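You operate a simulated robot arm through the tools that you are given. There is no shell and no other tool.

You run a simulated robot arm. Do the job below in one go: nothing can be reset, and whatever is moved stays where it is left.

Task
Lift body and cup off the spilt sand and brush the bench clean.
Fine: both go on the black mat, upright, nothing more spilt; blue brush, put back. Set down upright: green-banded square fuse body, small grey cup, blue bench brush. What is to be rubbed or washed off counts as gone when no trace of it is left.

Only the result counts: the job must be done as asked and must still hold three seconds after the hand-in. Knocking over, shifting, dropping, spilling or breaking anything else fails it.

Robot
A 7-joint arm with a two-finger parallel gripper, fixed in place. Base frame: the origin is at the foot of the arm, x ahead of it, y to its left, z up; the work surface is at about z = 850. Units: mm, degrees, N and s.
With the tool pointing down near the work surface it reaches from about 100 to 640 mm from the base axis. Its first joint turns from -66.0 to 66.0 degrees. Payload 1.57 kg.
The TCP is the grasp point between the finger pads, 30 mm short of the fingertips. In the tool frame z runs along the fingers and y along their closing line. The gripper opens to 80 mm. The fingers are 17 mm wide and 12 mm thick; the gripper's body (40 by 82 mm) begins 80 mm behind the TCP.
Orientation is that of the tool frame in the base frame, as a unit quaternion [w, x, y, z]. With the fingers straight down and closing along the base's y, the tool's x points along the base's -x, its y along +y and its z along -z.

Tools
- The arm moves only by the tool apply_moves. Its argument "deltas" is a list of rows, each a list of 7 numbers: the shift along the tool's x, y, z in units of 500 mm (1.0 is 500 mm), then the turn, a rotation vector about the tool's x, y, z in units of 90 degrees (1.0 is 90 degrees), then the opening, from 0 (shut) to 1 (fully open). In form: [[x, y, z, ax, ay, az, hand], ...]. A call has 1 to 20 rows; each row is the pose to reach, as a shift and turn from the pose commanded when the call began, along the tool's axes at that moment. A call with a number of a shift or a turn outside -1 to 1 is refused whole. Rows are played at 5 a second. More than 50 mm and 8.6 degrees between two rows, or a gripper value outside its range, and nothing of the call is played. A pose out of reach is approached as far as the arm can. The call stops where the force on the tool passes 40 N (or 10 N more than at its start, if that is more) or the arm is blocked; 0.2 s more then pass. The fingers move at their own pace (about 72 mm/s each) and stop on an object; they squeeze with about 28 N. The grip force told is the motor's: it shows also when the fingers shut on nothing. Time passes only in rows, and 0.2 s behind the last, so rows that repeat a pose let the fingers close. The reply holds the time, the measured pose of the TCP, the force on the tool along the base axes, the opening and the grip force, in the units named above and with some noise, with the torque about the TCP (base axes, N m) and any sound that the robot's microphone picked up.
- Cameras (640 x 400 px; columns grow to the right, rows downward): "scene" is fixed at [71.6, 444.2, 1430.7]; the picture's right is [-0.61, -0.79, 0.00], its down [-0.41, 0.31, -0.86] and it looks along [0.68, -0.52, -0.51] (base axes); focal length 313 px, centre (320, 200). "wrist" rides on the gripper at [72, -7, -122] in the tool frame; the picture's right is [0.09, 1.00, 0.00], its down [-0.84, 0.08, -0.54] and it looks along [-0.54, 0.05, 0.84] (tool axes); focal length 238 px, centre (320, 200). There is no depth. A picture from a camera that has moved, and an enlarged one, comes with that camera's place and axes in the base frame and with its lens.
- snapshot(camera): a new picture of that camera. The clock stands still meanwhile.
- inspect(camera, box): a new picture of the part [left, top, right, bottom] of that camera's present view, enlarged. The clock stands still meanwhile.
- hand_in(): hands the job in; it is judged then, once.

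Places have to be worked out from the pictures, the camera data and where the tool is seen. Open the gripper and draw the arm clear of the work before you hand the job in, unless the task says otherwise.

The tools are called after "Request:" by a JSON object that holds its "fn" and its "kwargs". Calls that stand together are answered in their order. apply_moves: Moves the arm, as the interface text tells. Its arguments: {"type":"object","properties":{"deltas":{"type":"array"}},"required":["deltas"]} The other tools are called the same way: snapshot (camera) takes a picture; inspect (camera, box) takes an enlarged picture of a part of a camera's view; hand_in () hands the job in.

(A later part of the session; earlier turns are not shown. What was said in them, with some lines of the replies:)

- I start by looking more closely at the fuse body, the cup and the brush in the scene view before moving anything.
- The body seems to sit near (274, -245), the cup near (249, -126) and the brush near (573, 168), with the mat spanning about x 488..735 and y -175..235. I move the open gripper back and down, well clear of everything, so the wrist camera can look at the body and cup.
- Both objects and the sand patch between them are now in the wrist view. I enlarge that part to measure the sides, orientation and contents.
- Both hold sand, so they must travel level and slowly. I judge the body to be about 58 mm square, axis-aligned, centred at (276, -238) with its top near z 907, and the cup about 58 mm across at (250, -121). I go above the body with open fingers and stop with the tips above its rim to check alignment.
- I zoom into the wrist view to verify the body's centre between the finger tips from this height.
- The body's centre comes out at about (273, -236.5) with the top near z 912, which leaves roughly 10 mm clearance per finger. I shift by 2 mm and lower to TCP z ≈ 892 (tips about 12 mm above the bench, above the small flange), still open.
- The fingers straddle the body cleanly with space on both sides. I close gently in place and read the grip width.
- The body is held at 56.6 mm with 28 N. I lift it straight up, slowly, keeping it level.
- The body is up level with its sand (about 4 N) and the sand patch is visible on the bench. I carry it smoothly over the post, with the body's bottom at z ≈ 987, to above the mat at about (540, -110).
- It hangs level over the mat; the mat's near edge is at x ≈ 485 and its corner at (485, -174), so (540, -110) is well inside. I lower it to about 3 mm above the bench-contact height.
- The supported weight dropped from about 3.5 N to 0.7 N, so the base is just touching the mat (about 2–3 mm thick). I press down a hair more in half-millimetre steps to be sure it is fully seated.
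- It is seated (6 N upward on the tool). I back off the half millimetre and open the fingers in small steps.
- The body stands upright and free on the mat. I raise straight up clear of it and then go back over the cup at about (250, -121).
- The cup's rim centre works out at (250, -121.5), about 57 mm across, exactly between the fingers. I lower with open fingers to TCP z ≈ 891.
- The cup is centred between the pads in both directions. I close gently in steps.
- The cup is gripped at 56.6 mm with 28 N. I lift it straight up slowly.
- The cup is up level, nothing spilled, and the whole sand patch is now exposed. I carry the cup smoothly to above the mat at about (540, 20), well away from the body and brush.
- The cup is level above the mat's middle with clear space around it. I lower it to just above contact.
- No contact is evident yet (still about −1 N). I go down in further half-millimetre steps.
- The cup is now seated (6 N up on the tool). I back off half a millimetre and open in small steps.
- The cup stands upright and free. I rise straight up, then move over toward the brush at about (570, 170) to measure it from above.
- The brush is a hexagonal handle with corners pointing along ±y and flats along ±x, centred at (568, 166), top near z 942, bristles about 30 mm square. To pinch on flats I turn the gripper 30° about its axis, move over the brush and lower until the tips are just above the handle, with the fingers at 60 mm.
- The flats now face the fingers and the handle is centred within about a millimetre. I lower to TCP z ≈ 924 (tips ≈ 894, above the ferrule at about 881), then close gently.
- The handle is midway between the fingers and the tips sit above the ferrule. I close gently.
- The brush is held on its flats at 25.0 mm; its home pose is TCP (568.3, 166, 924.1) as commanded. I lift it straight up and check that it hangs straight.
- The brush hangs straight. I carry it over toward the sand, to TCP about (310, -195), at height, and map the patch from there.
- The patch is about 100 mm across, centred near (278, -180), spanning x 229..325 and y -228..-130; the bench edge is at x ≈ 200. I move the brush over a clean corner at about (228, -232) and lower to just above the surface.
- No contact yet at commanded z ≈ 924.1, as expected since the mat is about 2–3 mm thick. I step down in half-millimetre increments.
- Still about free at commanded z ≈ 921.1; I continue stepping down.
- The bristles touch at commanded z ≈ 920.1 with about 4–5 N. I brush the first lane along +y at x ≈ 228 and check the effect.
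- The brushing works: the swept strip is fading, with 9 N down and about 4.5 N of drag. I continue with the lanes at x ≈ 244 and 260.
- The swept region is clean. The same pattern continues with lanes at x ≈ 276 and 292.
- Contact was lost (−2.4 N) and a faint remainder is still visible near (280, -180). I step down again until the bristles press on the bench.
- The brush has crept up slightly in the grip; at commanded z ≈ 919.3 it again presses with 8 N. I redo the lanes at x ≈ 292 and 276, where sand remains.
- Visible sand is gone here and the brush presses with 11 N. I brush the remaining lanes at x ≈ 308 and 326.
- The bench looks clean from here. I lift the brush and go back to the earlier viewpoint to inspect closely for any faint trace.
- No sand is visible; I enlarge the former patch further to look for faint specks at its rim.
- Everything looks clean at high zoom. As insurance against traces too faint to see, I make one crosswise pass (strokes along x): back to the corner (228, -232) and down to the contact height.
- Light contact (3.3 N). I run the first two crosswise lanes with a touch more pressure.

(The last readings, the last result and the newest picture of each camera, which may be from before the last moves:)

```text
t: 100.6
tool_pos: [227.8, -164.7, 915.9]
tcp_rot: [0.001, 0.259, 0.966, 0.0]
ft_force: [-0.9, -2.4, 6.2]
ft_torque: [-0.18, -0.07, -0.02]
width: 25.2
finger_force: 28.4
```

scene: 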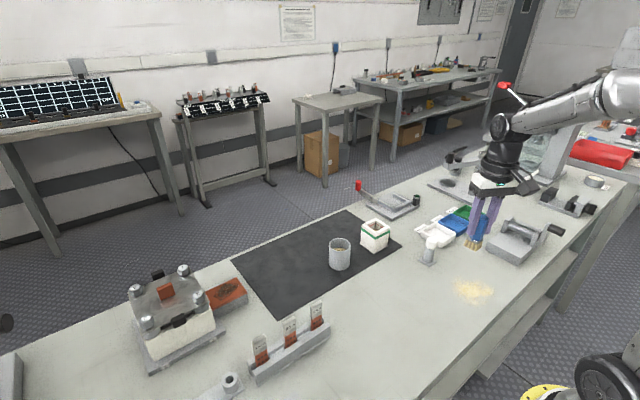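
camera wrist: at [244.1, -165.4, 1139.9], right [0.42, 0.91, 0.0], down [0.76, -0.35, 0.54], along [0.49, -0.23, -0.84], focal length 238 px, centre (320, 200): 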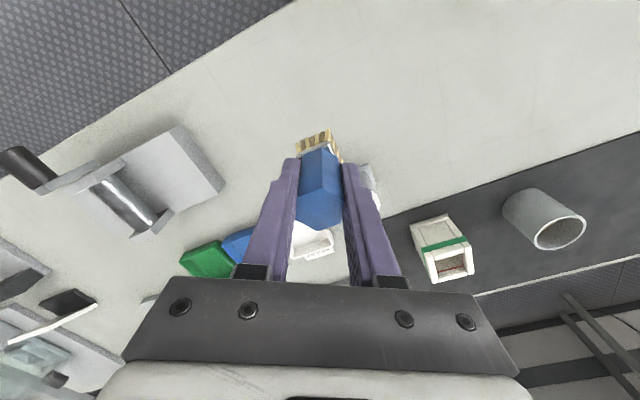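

Contact held at 6–11 N. I finish the crosswise pass with the last lanes at y ≈ -164, -147 and -130.

Request:
{"fn": "apply_moves", "kwargs": {"deltas": [[-0.026, 0.015, 0.0003, 0, 0, 0, 0.1], [-0.0554, 0.032, 0.0003, 0, 0, 0, 0.1], [-0.0849, 0.049, 0.0003, 0, 0, 0, 0.1], [-0.1143, 0.066, 0.0003, 0, 0, 0, 0.1], [-0.1438, 0.083, 0.0003, 0, 0, 0, 0.1], [-0.1697, 0.098, 0.0003, 0, 0, 0, 0.1], [-0.1607, 0.1136, 0.0003, 0, 0, 0, 0.1], [-0.1527, 0.1274, 0.0003, 0, 0, 0, 0.1], [-0.125, 0.1114, 0.0003, 0, 0, 0, 0.1], [-0.0956, 0.0944, 0.0003, 0, 0, 0, 0.1], [-0.0661, 0.0774, 0.0003, 0, 0, 0, 0.1], [-0.0367, 0.0604, 0.0003, 0, 0, 0, 0.1], [-0.0072, 0.0434, 0.0003, 0, 0, 0, 0.1], [0.017, 0.0294, 0.0003, 0, 0, 0, 0.1], [0.026, 0.045, 0.0003, 0, 0, 0, 0.1], [0.034, 0.0589, 0.0003, 0, 0, 0, 0.1]]}}

Request:
{"fn": "apply_moves", "kwargs": {"deltas": [[-0.026, 0.015, 0.0002, 0, 0, 0, 0.1], [-0.0554, 0.032, 0.0002, 0, 0, 0, 0.1], [-0.0849, 0.049, 0.0002, 0, 0, 0, 0.1], [-0.1143, 0.066, 0.0002, 0, 0, 0, 0.1], [-0.1438, 0.083, 0.0002, 0, 0, 0, 0.1], [-0.1697, 0.098, 0.0002, 0, 0, 0, 0.1], [-0.1697, 0.098, -0.02, 0, 0, 0, 0.1], [-0.1697, 0.098, -0.06, 0, 0, 0, 0.1], [-0.1697, 0.098, -0.1, 0, 0, 0, 0.1], [-0.1697, 0.098, -0.14, 0, 0, 0, 0.1], [-0.1697, 0.098, -0.18, 0, 0, 0, 0.1], [-0.1697, 0.098, -0.2, 0, 0, 0, 0.1], [-0.1697, 0.098, -0.2, 0, 0, 0, 0.1]]}}

Request:
{"fn": "snapshot", "kwargs": {"camera": "wrist"}}

Request:
{"fn": "inspect", "kwargs": {"camera": "wrist", "box": [240, 90, 400, 240]}}

Request:
{"fn": "inspect", "kwargs": {"camera": "scene", "box": [420, 210, 540, 330]}}

```text
t: 104.0
tool_pos: [227.3, -131.0, 916.3]
tcp_rot: [0.001, 0.259, 0.966, -0.001]
ft_force: [0.1, -1.9, 5.1]
ft_torque: [-0.18, -0.09, -0.02]
width: 25.5
finger_force: 28.0
```

```text
t: 106.8
tool_pos: [326.5, -130.7, 1017.8]
tcp_rot: [0.001, 0.259, 0.966, 0.001]
ft_force: [-0.3, 0.4, -0.2]
ft_torque: [-0.01, -0.03, 0.0]
width: 25.3
finger_force: 28.2
```

```text
taken
camera wrist: at [260.4, -100.4, 1139.2], right [0.42, 0.91, 0.0], down [0.76, -0.35, 0.54], along [0.49, -0.23, -0.84], focal length 238 px, centre (320, 200)
```

wrist: 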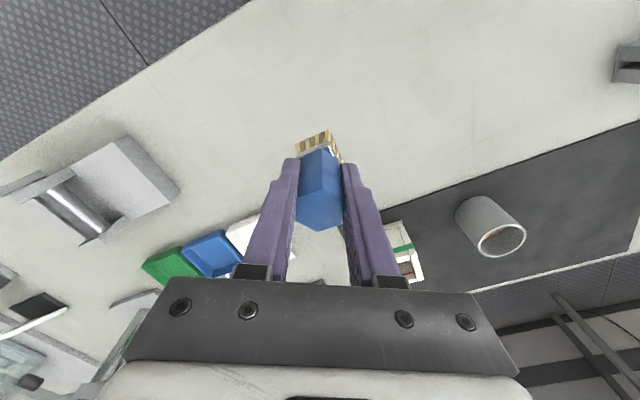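

```text
2.67 times, centred on (320, 165) of wrist
camera zoom: at [260.4, -100.4, 1139.2], right [0.42, 0.91, 0.0], down [0.76, -0.35, 0.54], along [0.49, -0.23, -0.84], focal length 636 px, centre (320, 293)
```

zoom: 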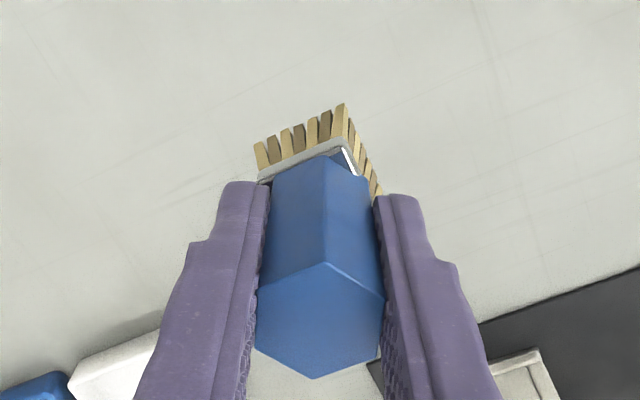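

```text
3.33 times, centred on (480, 270) of scene
camera zoom: at [71.6, 444.1, 1430.7], right [-0.61, -0.79, 0.0], down [-0.41, 0.31, -0.86], along [0.68, -0.52, -0.51], focal length 1043 px, centre (-213, -33)
```

zoom: 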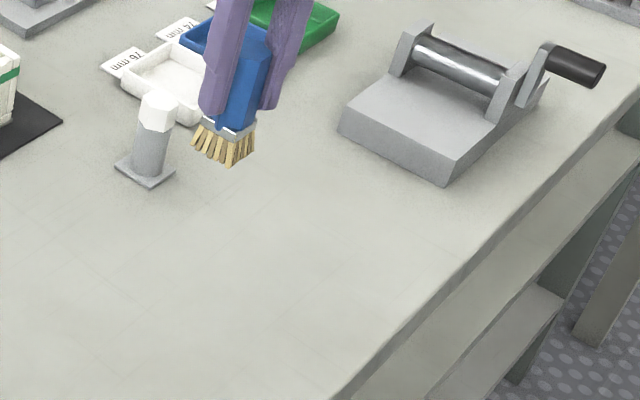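

The bench is clean all over and the brush still sits straight in the grip. I carry it back above its home spot on the mat at (568.3, 166).

Request:
{"fn": "apply_moves", "kwargs": {"deltas": [[-0.0012, 0.0075, 0, 0, 0, 0, 0.1], [-0.0037, 0.0226, 0, 0, 0, 0, 0.1], [-0.0074, 0.0453, 0, 0, 0, 0, 0.1], [-0.0124, 0.0755, 0, 0, 0, 0, 0.1], [-0.0186, 0.1132, 0, 0, 0, 0, 0.1], [-0.026, 0.1585, 0, 0, 0, 0, 0.1], [-0.0334, 0.2038, 0, 0, 0, 0, 0.1], [-0.0421, 0.2567, 0, 0, 0, 0, 0.1], [-0.0507, 0.3095, 0, 0, 0, 0, 0.1], [-0.0594, 0.3624, 0, 0, 0, 0, 0.1], [-0.068, 0.4152, 0, 0, 0, 0, 0.1], [-0.0767, 0.468, 0, 0, 0, 0, 0.1], [-0.0854, 0.5209, 0, 0, 0, 0, 0.1], [-0.094, 0.5737, 0, 0, 0, 0, 0.1], [-0.1014, 0.619, 0, 0, 0, 0, 0.1], [-0.1076, 0.6568, 0, 0, 0, 0, 0.1], [-0.1138, 0.6945, 0, 0, 0, 0, 0.1], [-0.1188, 0.7247, 0, 0, 0, 0, 0.1], [-0.1218, 0.7436, 0, 0, 0, 0, 0.1], [-0.1237, 0.7549, 0, 0, 0, 0, 0.1]]}}

Request:
{"fn": "snapshot", "kwargs": {"camera": "scene"}}

Request:
{"fn": "inspect", "kwargs": {"camera": "scene", "box": [230, 170, 350, 280]}}

Request:
{"fn": "snapshot", "kwargs": {"camera": "wrist"}}

```text
t: 111.0
tool_pos: [567.0, 165.7, 1017.6]
tcp_rot: [-0.001, 0.258, 0.966, 0.0]
ft_force: [0.3, -0.3, -0.4]
ft_torque: [0.02, 0.02, -0.01]
width: 25.4
finger_force: 28.0
```

```text
taken
```

scene: 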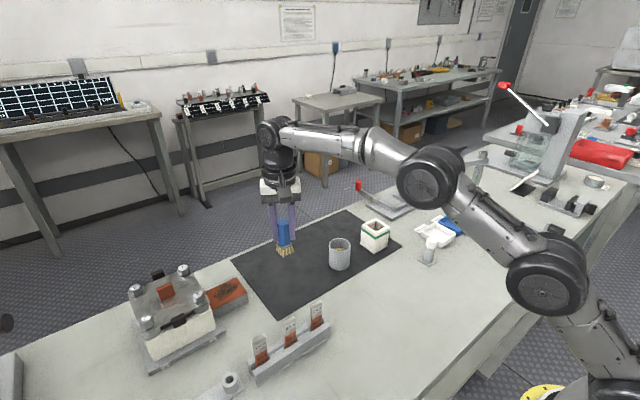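

```text
3.64 times, centred on (290, 225) of scene
camera zoom: at [71.6, 444.2, 1430.7], right [-0.61, -0.79, 0.0], down [-0.41, 0.31, -0.86], along [0.68, -0.52, -0.51], focal length 1138 px, centre (429, 109)
```

zoom: 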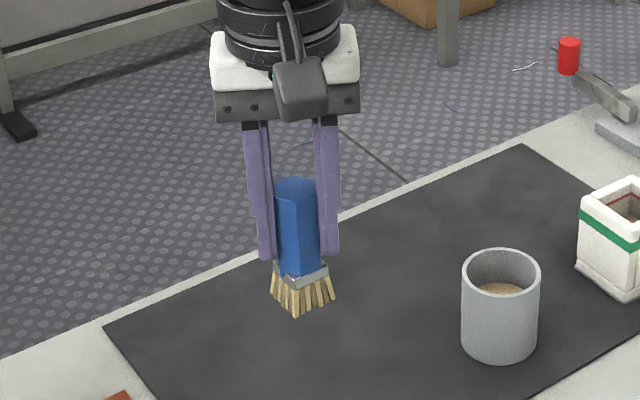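

```text
taken
camera wrist: at [502.2, 196.5, 1138.8], right [0.42, 0.91, 0.0], down [0.76, -0.35, 0.54], along [0.49, -0.23, -0.84], focal length 238 px, centre (320, 200)
```

wrist: 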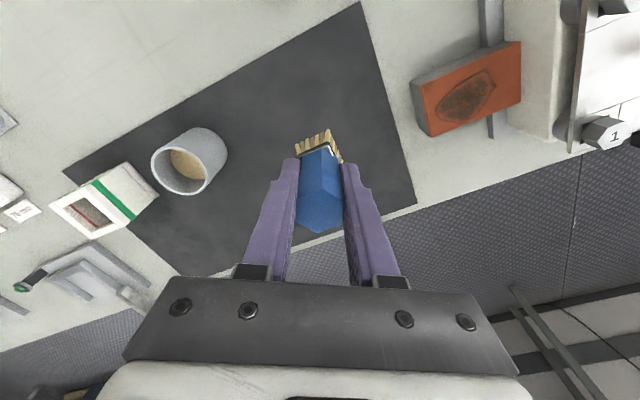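

The brush is above its home spot, hanging straight. I lower it to a few millimetres above the mat and then step down to contact.

Request:
{"fn": "apply_moves", "kwargs": {"deltas": [[0, 0, 0.006, 0, 0, 0, 0.1], [0, 0, 0.02, 0, 0, 0, 0.1], [0, 0, 0.045, 0, 0, 0, 0.1], [0, 0, 0.075, 0, 0, 0, 0.1], [0, 0, 0.105, 0, 0, 0, 0.1], [0, 0, 0.135, 0, 0, 0, 0.1], [0, 0, 0.158, 0, 0, 0, 0.1], [0, 0, 0.174, 0, 0, 0, 0.1], [0, 0, 0.184, 0, 0, 0, 0.1], [0, 0, 0.188, 0, 0, 0, 0.1], [0, 0, 0.188, 0, 0, 0, 0.1]]}}

Request:
{"fn": "apply_moves", "kwargs": {"deltas": [[0, 0, 0.001, 0, 0, 0, 0.1], [0, 0, 0.002, 0, 0, 0, 0.1], [0, 0, 0.002, 0, 0, 0, 0.1]]}}

Request:
{"fn": "apply_moves", "kwargs": {"deltas": [[0, 0, 0.001, 0, 0, 0, 0.1], [0, 0, 0.001, 0, 0, 0, 0.1]]}}

```text
t: 113.4
tool_pos: [568.0, 164.8, 923.9]
tcp_rot: [0.0, 0.259, 0.966, 0.0]
ft_force: [0.3, -0.1, -0.2]
ft_torque: [0.02, 0.01, -0.01]
width: 25.5
finger_force: 27.6
```

```text
t: 114.2
tool_pos: [567.5, 166.0, 921.9]
tcp_rot: [0.001, 0.259, 0.966, 0.001]
ft_force: [-0.3, -0.4, 0.1]
ft_torque: [-0.01, -0.02, -0.03]
width: 25.4
finger_force: 28.2
```

```text
t: 114.8
tool_pos: [567.3, 165.7, 922.2]
tcp_rot: [0.0, 0.258, 0.966, 0.001]
ft_force: [-0.5, -0.5, -0.9]
ft_torque: [0.02, 0.0, 0.01]
width: 25.6
finger_force: 28.0
```

At commanded z ≈ 922.8 there is still no contact. I keep stepping down half a millimetre at a time.

Request:
{"fn": "apply_moves", "kwargs": {"deltas": [[0, 0, 0.001, 0, 0, 0, 0.1], [0, 0, 0.001, 0, 0, 0, 0.1]]}}

Request:
{"fn": "apply_moves", "kwargs": {"deltas": [[0, 0, 0.001, 0, 0, 0, 0.1], [0, 0, 0.001, 0, 0, 0, 0.1]]}}

Request:
{"fn": "inspect", "kwargs": {"camera": "scene", "box": [250, 230, 330, 300]}}

```text
t: 115.4
tool_pos: [567.8, 166.9, 922.0]
tcp_rot: [0.0, 0.258, 0.966, 0.0]
ft_force: [0.0, 0.8, -0.1]
ft_torque: [0.02, -0.01, 0.04]
width: 25.4
finger_force: 28.0
```

```text
t: 116.0
tool_pos: [567.7, 164.4, 920.1]
tcp_rot: [0.0, 0.259, 0.966, 0.0]
ft_force: [0.0, 0.6, -0.8]
ft_torque: [0.0, 0.0, -0.02]
width: 25.2
finger_force: 28.3
```

```text
5.71 times, centred on (290, 265) of scene
camera zoom: at [71.6, 444.2, 1430.7], right [-0.61, -0.79, 0.0], down [-0.41, 0.31, -0.86], along [0.68, -0.52, -0.51], focal length 1788 px, centre (491, -171)
```

zoom: 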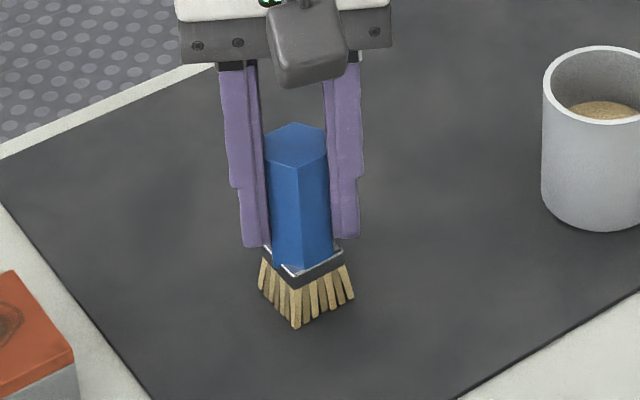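

Still free at commanded z ≈ 921.75. A few more half-millimetre steps, reading force each time.

Request:
{"fn": "apply_moves", "kwargs": {"deltas": [[0, 0, 0.001, 0, 0, 0, 0.1], [0, 0, 0.001, 0, 0, 0, 0.1]]}}

Request:
{"fn": "apply_moves", "kwargs": {"deltas": [[0, 0, 0.001, 0, 0, 0, 0.1], [0, 0, 0.001, 0, 0, 0, 0.1]]}}

```text
t: 116.6
tool_pos: [569.1, 166.1, 920.9]
tcp_rot: [0.0, 0.259, 0.966, 0.0]
ft_force: [0.1, 0.2, 0.2]
ft_torque: [0.04, 0.01, 0.0]
width: 25.6
finger_force: 28.1
```

```text
t: 117.2
tool_pos: [566.9, 165.6, 920.1]
tcp_rot: [0.0, 0.259, 0.966, -0.001]
ft_force: [-0.2, 0.3, 1.5]
ft_torque: [0.01, 0.0, 0.01]
width: 25.1
finger_force: 27.7
```

First contact shows (1.5 N). One more half step to seat the bristles fully.

Request:
{"fn": "apply_moves", "kwargs": {"deltas": [[0, 0, 0.001, 0, 0, 0, 0.1], [0, 0, 0.001, 0, 0, 0, 0.1]]}}

```text
t: 117.8
tool_pos: [568.4, 165.8, 920.8]
tcp_rot: [0.0, 0.259, 0.966, 0.0]
ft_force: [-0.7, -0.8, 4.7]
ft_torque: [-0.07, -0.01, -0.01]
width: 25.1
finger_force: 28.1
```

The brush is seated on the mat (4.7 N). I back off slightly and open in small, symmetric steps.

Request:
{"fn": "apply_moves", "kwargs": {"deltas": [[0, 0, -0.0006, 0, 0, 0, 0.1], [0, 0, -0.0006, 0, 0, 0, 0.32], [0, 0, -0.0006, 0, 0, 0, 0.34], [0, 0, -0.0006, 0, 0, 0, 0.4], [0, 0, -0.0006, 0, 0, 0, 0.5], [0, 0, -0.0006, 0, 0, 0, 0.65], [0, 0, -0.0006, 0, 0, 0, 0.75], [0, 0, -0.0006, 0, 0, 0, 0.75]]}}

Request:
{"fn": "inspect", "kwargs": {"camera": "scene", "box": [230, 190, 350, 300]}}

Request:
{"fn": "snapshot", "kwargs": {"camera": "wrist"}}

```text
t: 119.6
tool_pos: [567.5, 165.8, 920.1]
tcp_rot: [0.0, 0.259, 0.966, 0.0]
ft_force: [0.0, 1.0, -0.5]
ft_torque: [-0.01, 0.02, -0.02]
width: 59.8
finger_force: 0.0
```

```text
3.64 times, centred on (290, 245) of scene
camera zoom: at [71.6, 444.2, 1430.7], right [-0.61, -0.79, 0.0], down [-0.41, 0.31, -0.86], along [0.68, -0.52, -0.51], focal length 1138 px, centre (429, 36)
```

zoom: 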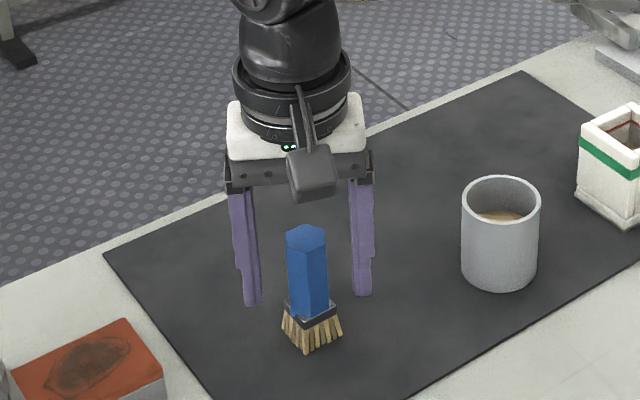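

```text
taken
camera wrist: at [502.2, 196.1, 1041.3], right [0.42, 0.91, 0.0], down [0.76, -0.35, 0.54], along [0.49, -0.23, -0.84], focal length 238 px, centre (320, 200)
```

wrist: 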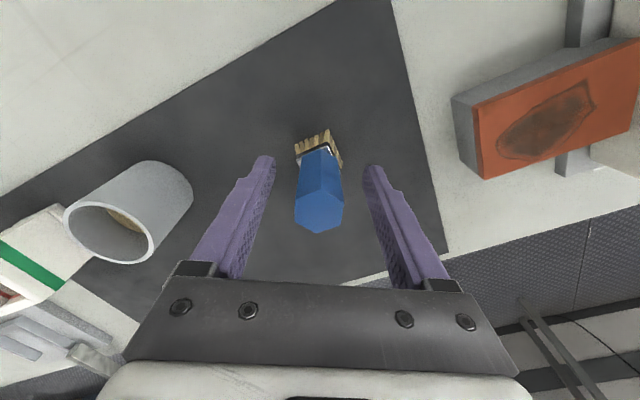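

The brush stands upright at its old place (within about 1–2 mm). I raise the open gripper straight up, then draw the arm back high and clear.

Request:
{"fn": "apply_moves", "kwargs": {"deltas": [[0, 0, -0.01, 0, 0, 0, 0.75], [0, 0, -0.03, 0, 0, 0, 0.75], [0, 0, -0.06, 0, 0, 0, 0.75], [0, 0, -0.1, 0, 0, 0, 0.75], [0, 0, -0.15, 0, 0, 0, 0.75], [0, 0, -0.2, 0, 0, 0, 0.85], [0, 0, -0.26, 0, 0, 0, 1], [0, 0, -0.32, 0, 0, 0, 1], [0, 0, -0.38, 0, 0, 0, 1], [0, 0, -0.43, 0, 0, 0, 1], [0, 0, -0.46, 0, 0, 0, 1], [0.03, -0.04, -0.46, 0, 0, -0.05, 1], [0.06, -0.09, -0.46, 0, 0, -0.11, 1], [0.09, -0.14, -0.46, 0, 0, -0.17, 1], [0.11, -0.19, -0.46, 0, 0, -0.23, 1], [0.12, -0.24, -0.46, 0, 0, -0.29, 1], [0.12, -0.29, -0.46, 0, 0, -0.3333, 1], [0.12, -0.33, -0.46, 0, 0, -0.3333, 1], [0.12, -0.36, -0.46, 0, 0, -0.3333, 1], [0.12, -0.36, -0.46, 0, 0, -0.3333, 1]]}}

Request:
{"fn": "snapshot", "kwargs": {"camera": "scene"}}

Request:
{"fn": "snapshot", "kwargs": {"camera": "wrist"}}

Request:
{"fn": "inspect", "kwargs": {"camera": "scene", "box": [230, 200, 420, 310]}}

Request:
{"fn": "inspect", "kwargs": {"camera": "scene", "box": [400, 190, 590, 330]}}

```text
t: 123.8
tool_pos: [426.3, 39.1, 1149.7]
tcp_rot: [0.0, -0.001, 1.0, 0.001]
ft_force: [-0.3, 0.4, 0.0]
ft_torque: [-0.01, 0.03, -0.02]
width: 80.0
finger_force: 0.0
out of reach, approached as far as the arm can: row 9, 10, 11, 12
```

```text
taken
```

scene: 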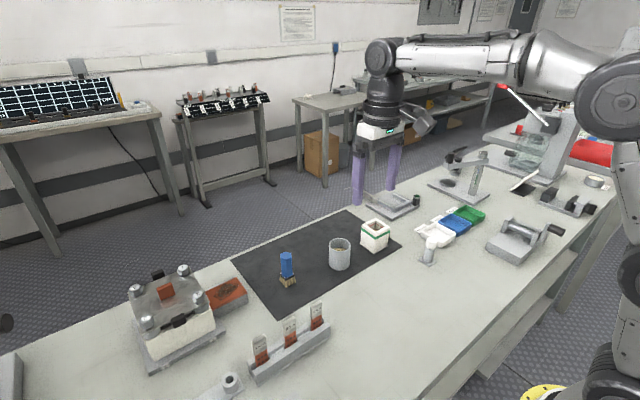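

```text
taken
camera wrist: at [354.3, 32.7, 1271.7], right [-0.09, 1.0, 0.0], down [0.84, 0.08, 0.54], along [0.54, 0.05, -0.84], focal length 238 px, centre (320, 200)
```

wrist: 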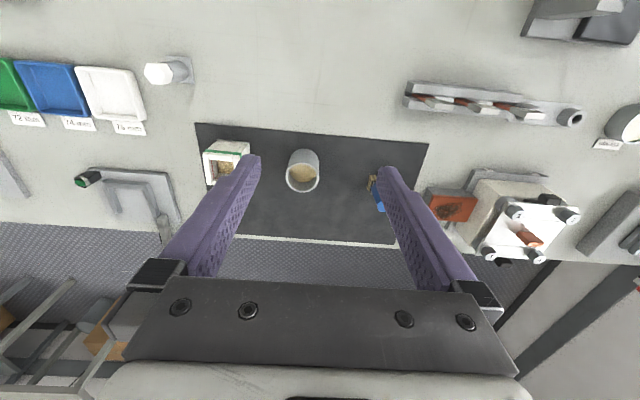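

```text
3.37 times, centred on (325, 255) of scene
camera zoom: at [71.6, 444.1, 1430.7], right [-0.61, -0.79, 0.0], down [-0.41, 0.31, -0.86], along [0.68, -0.52, -0.51], focal length 1054 px, centre (303, 15)
```

zoom: 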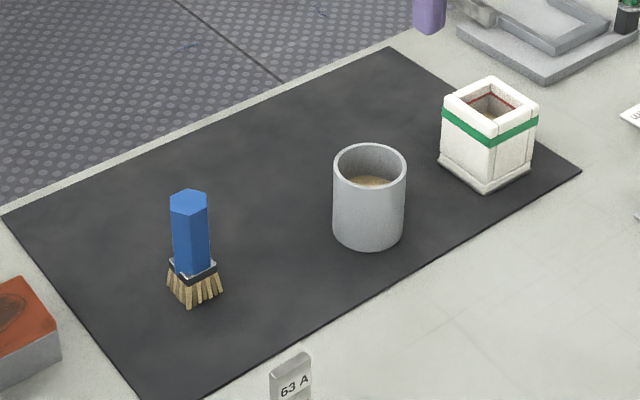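

```text
2.86 times, centred on (495, 260) of scene
camera zoom: at [71.6, 444.1, 1430.7], right [-0.61, -0.79, 0.0], down [-0.41, 0.31, -0.86], along [0.68, -0.52, -0.51], focal length 894 px, centre (-180, 29)
```

zoom: 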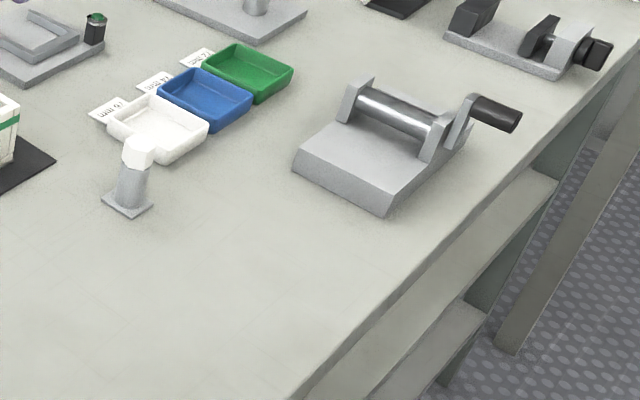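

Body, cup and brush all stand upright on the mat, their sand is still inside, the bench shows no trace of sand, other items are unmoved, and the arm is open and high above the work. I hand the job in.

Request:
{"fn": "hand_in", "kwargs": {}}

```text
The job is handed in.
```

The job is done and handed in; I haven't been given a verdict on it.

- **Body and cup:** both stand upright on the black mat, the fuse body at about (540, -110) and the cup at about (540, 20). I saw no sand spill from either one.
- **Bench:** I brushed the patch in lanes one way, then again crosswise. After the first pass no trace showed in either camera, even enlarged. After the second it looked just as clean, though I checked it at lower zoom.
- **Brush:** it is back upright on the mat, within about 1–2 mm of where it started. It slid up a few millimetres in the grip during brushing, so I set it down by feeling for contact.

Nothing else on the bench looked moved. The gripper is open and the arm is raised clear of the work.
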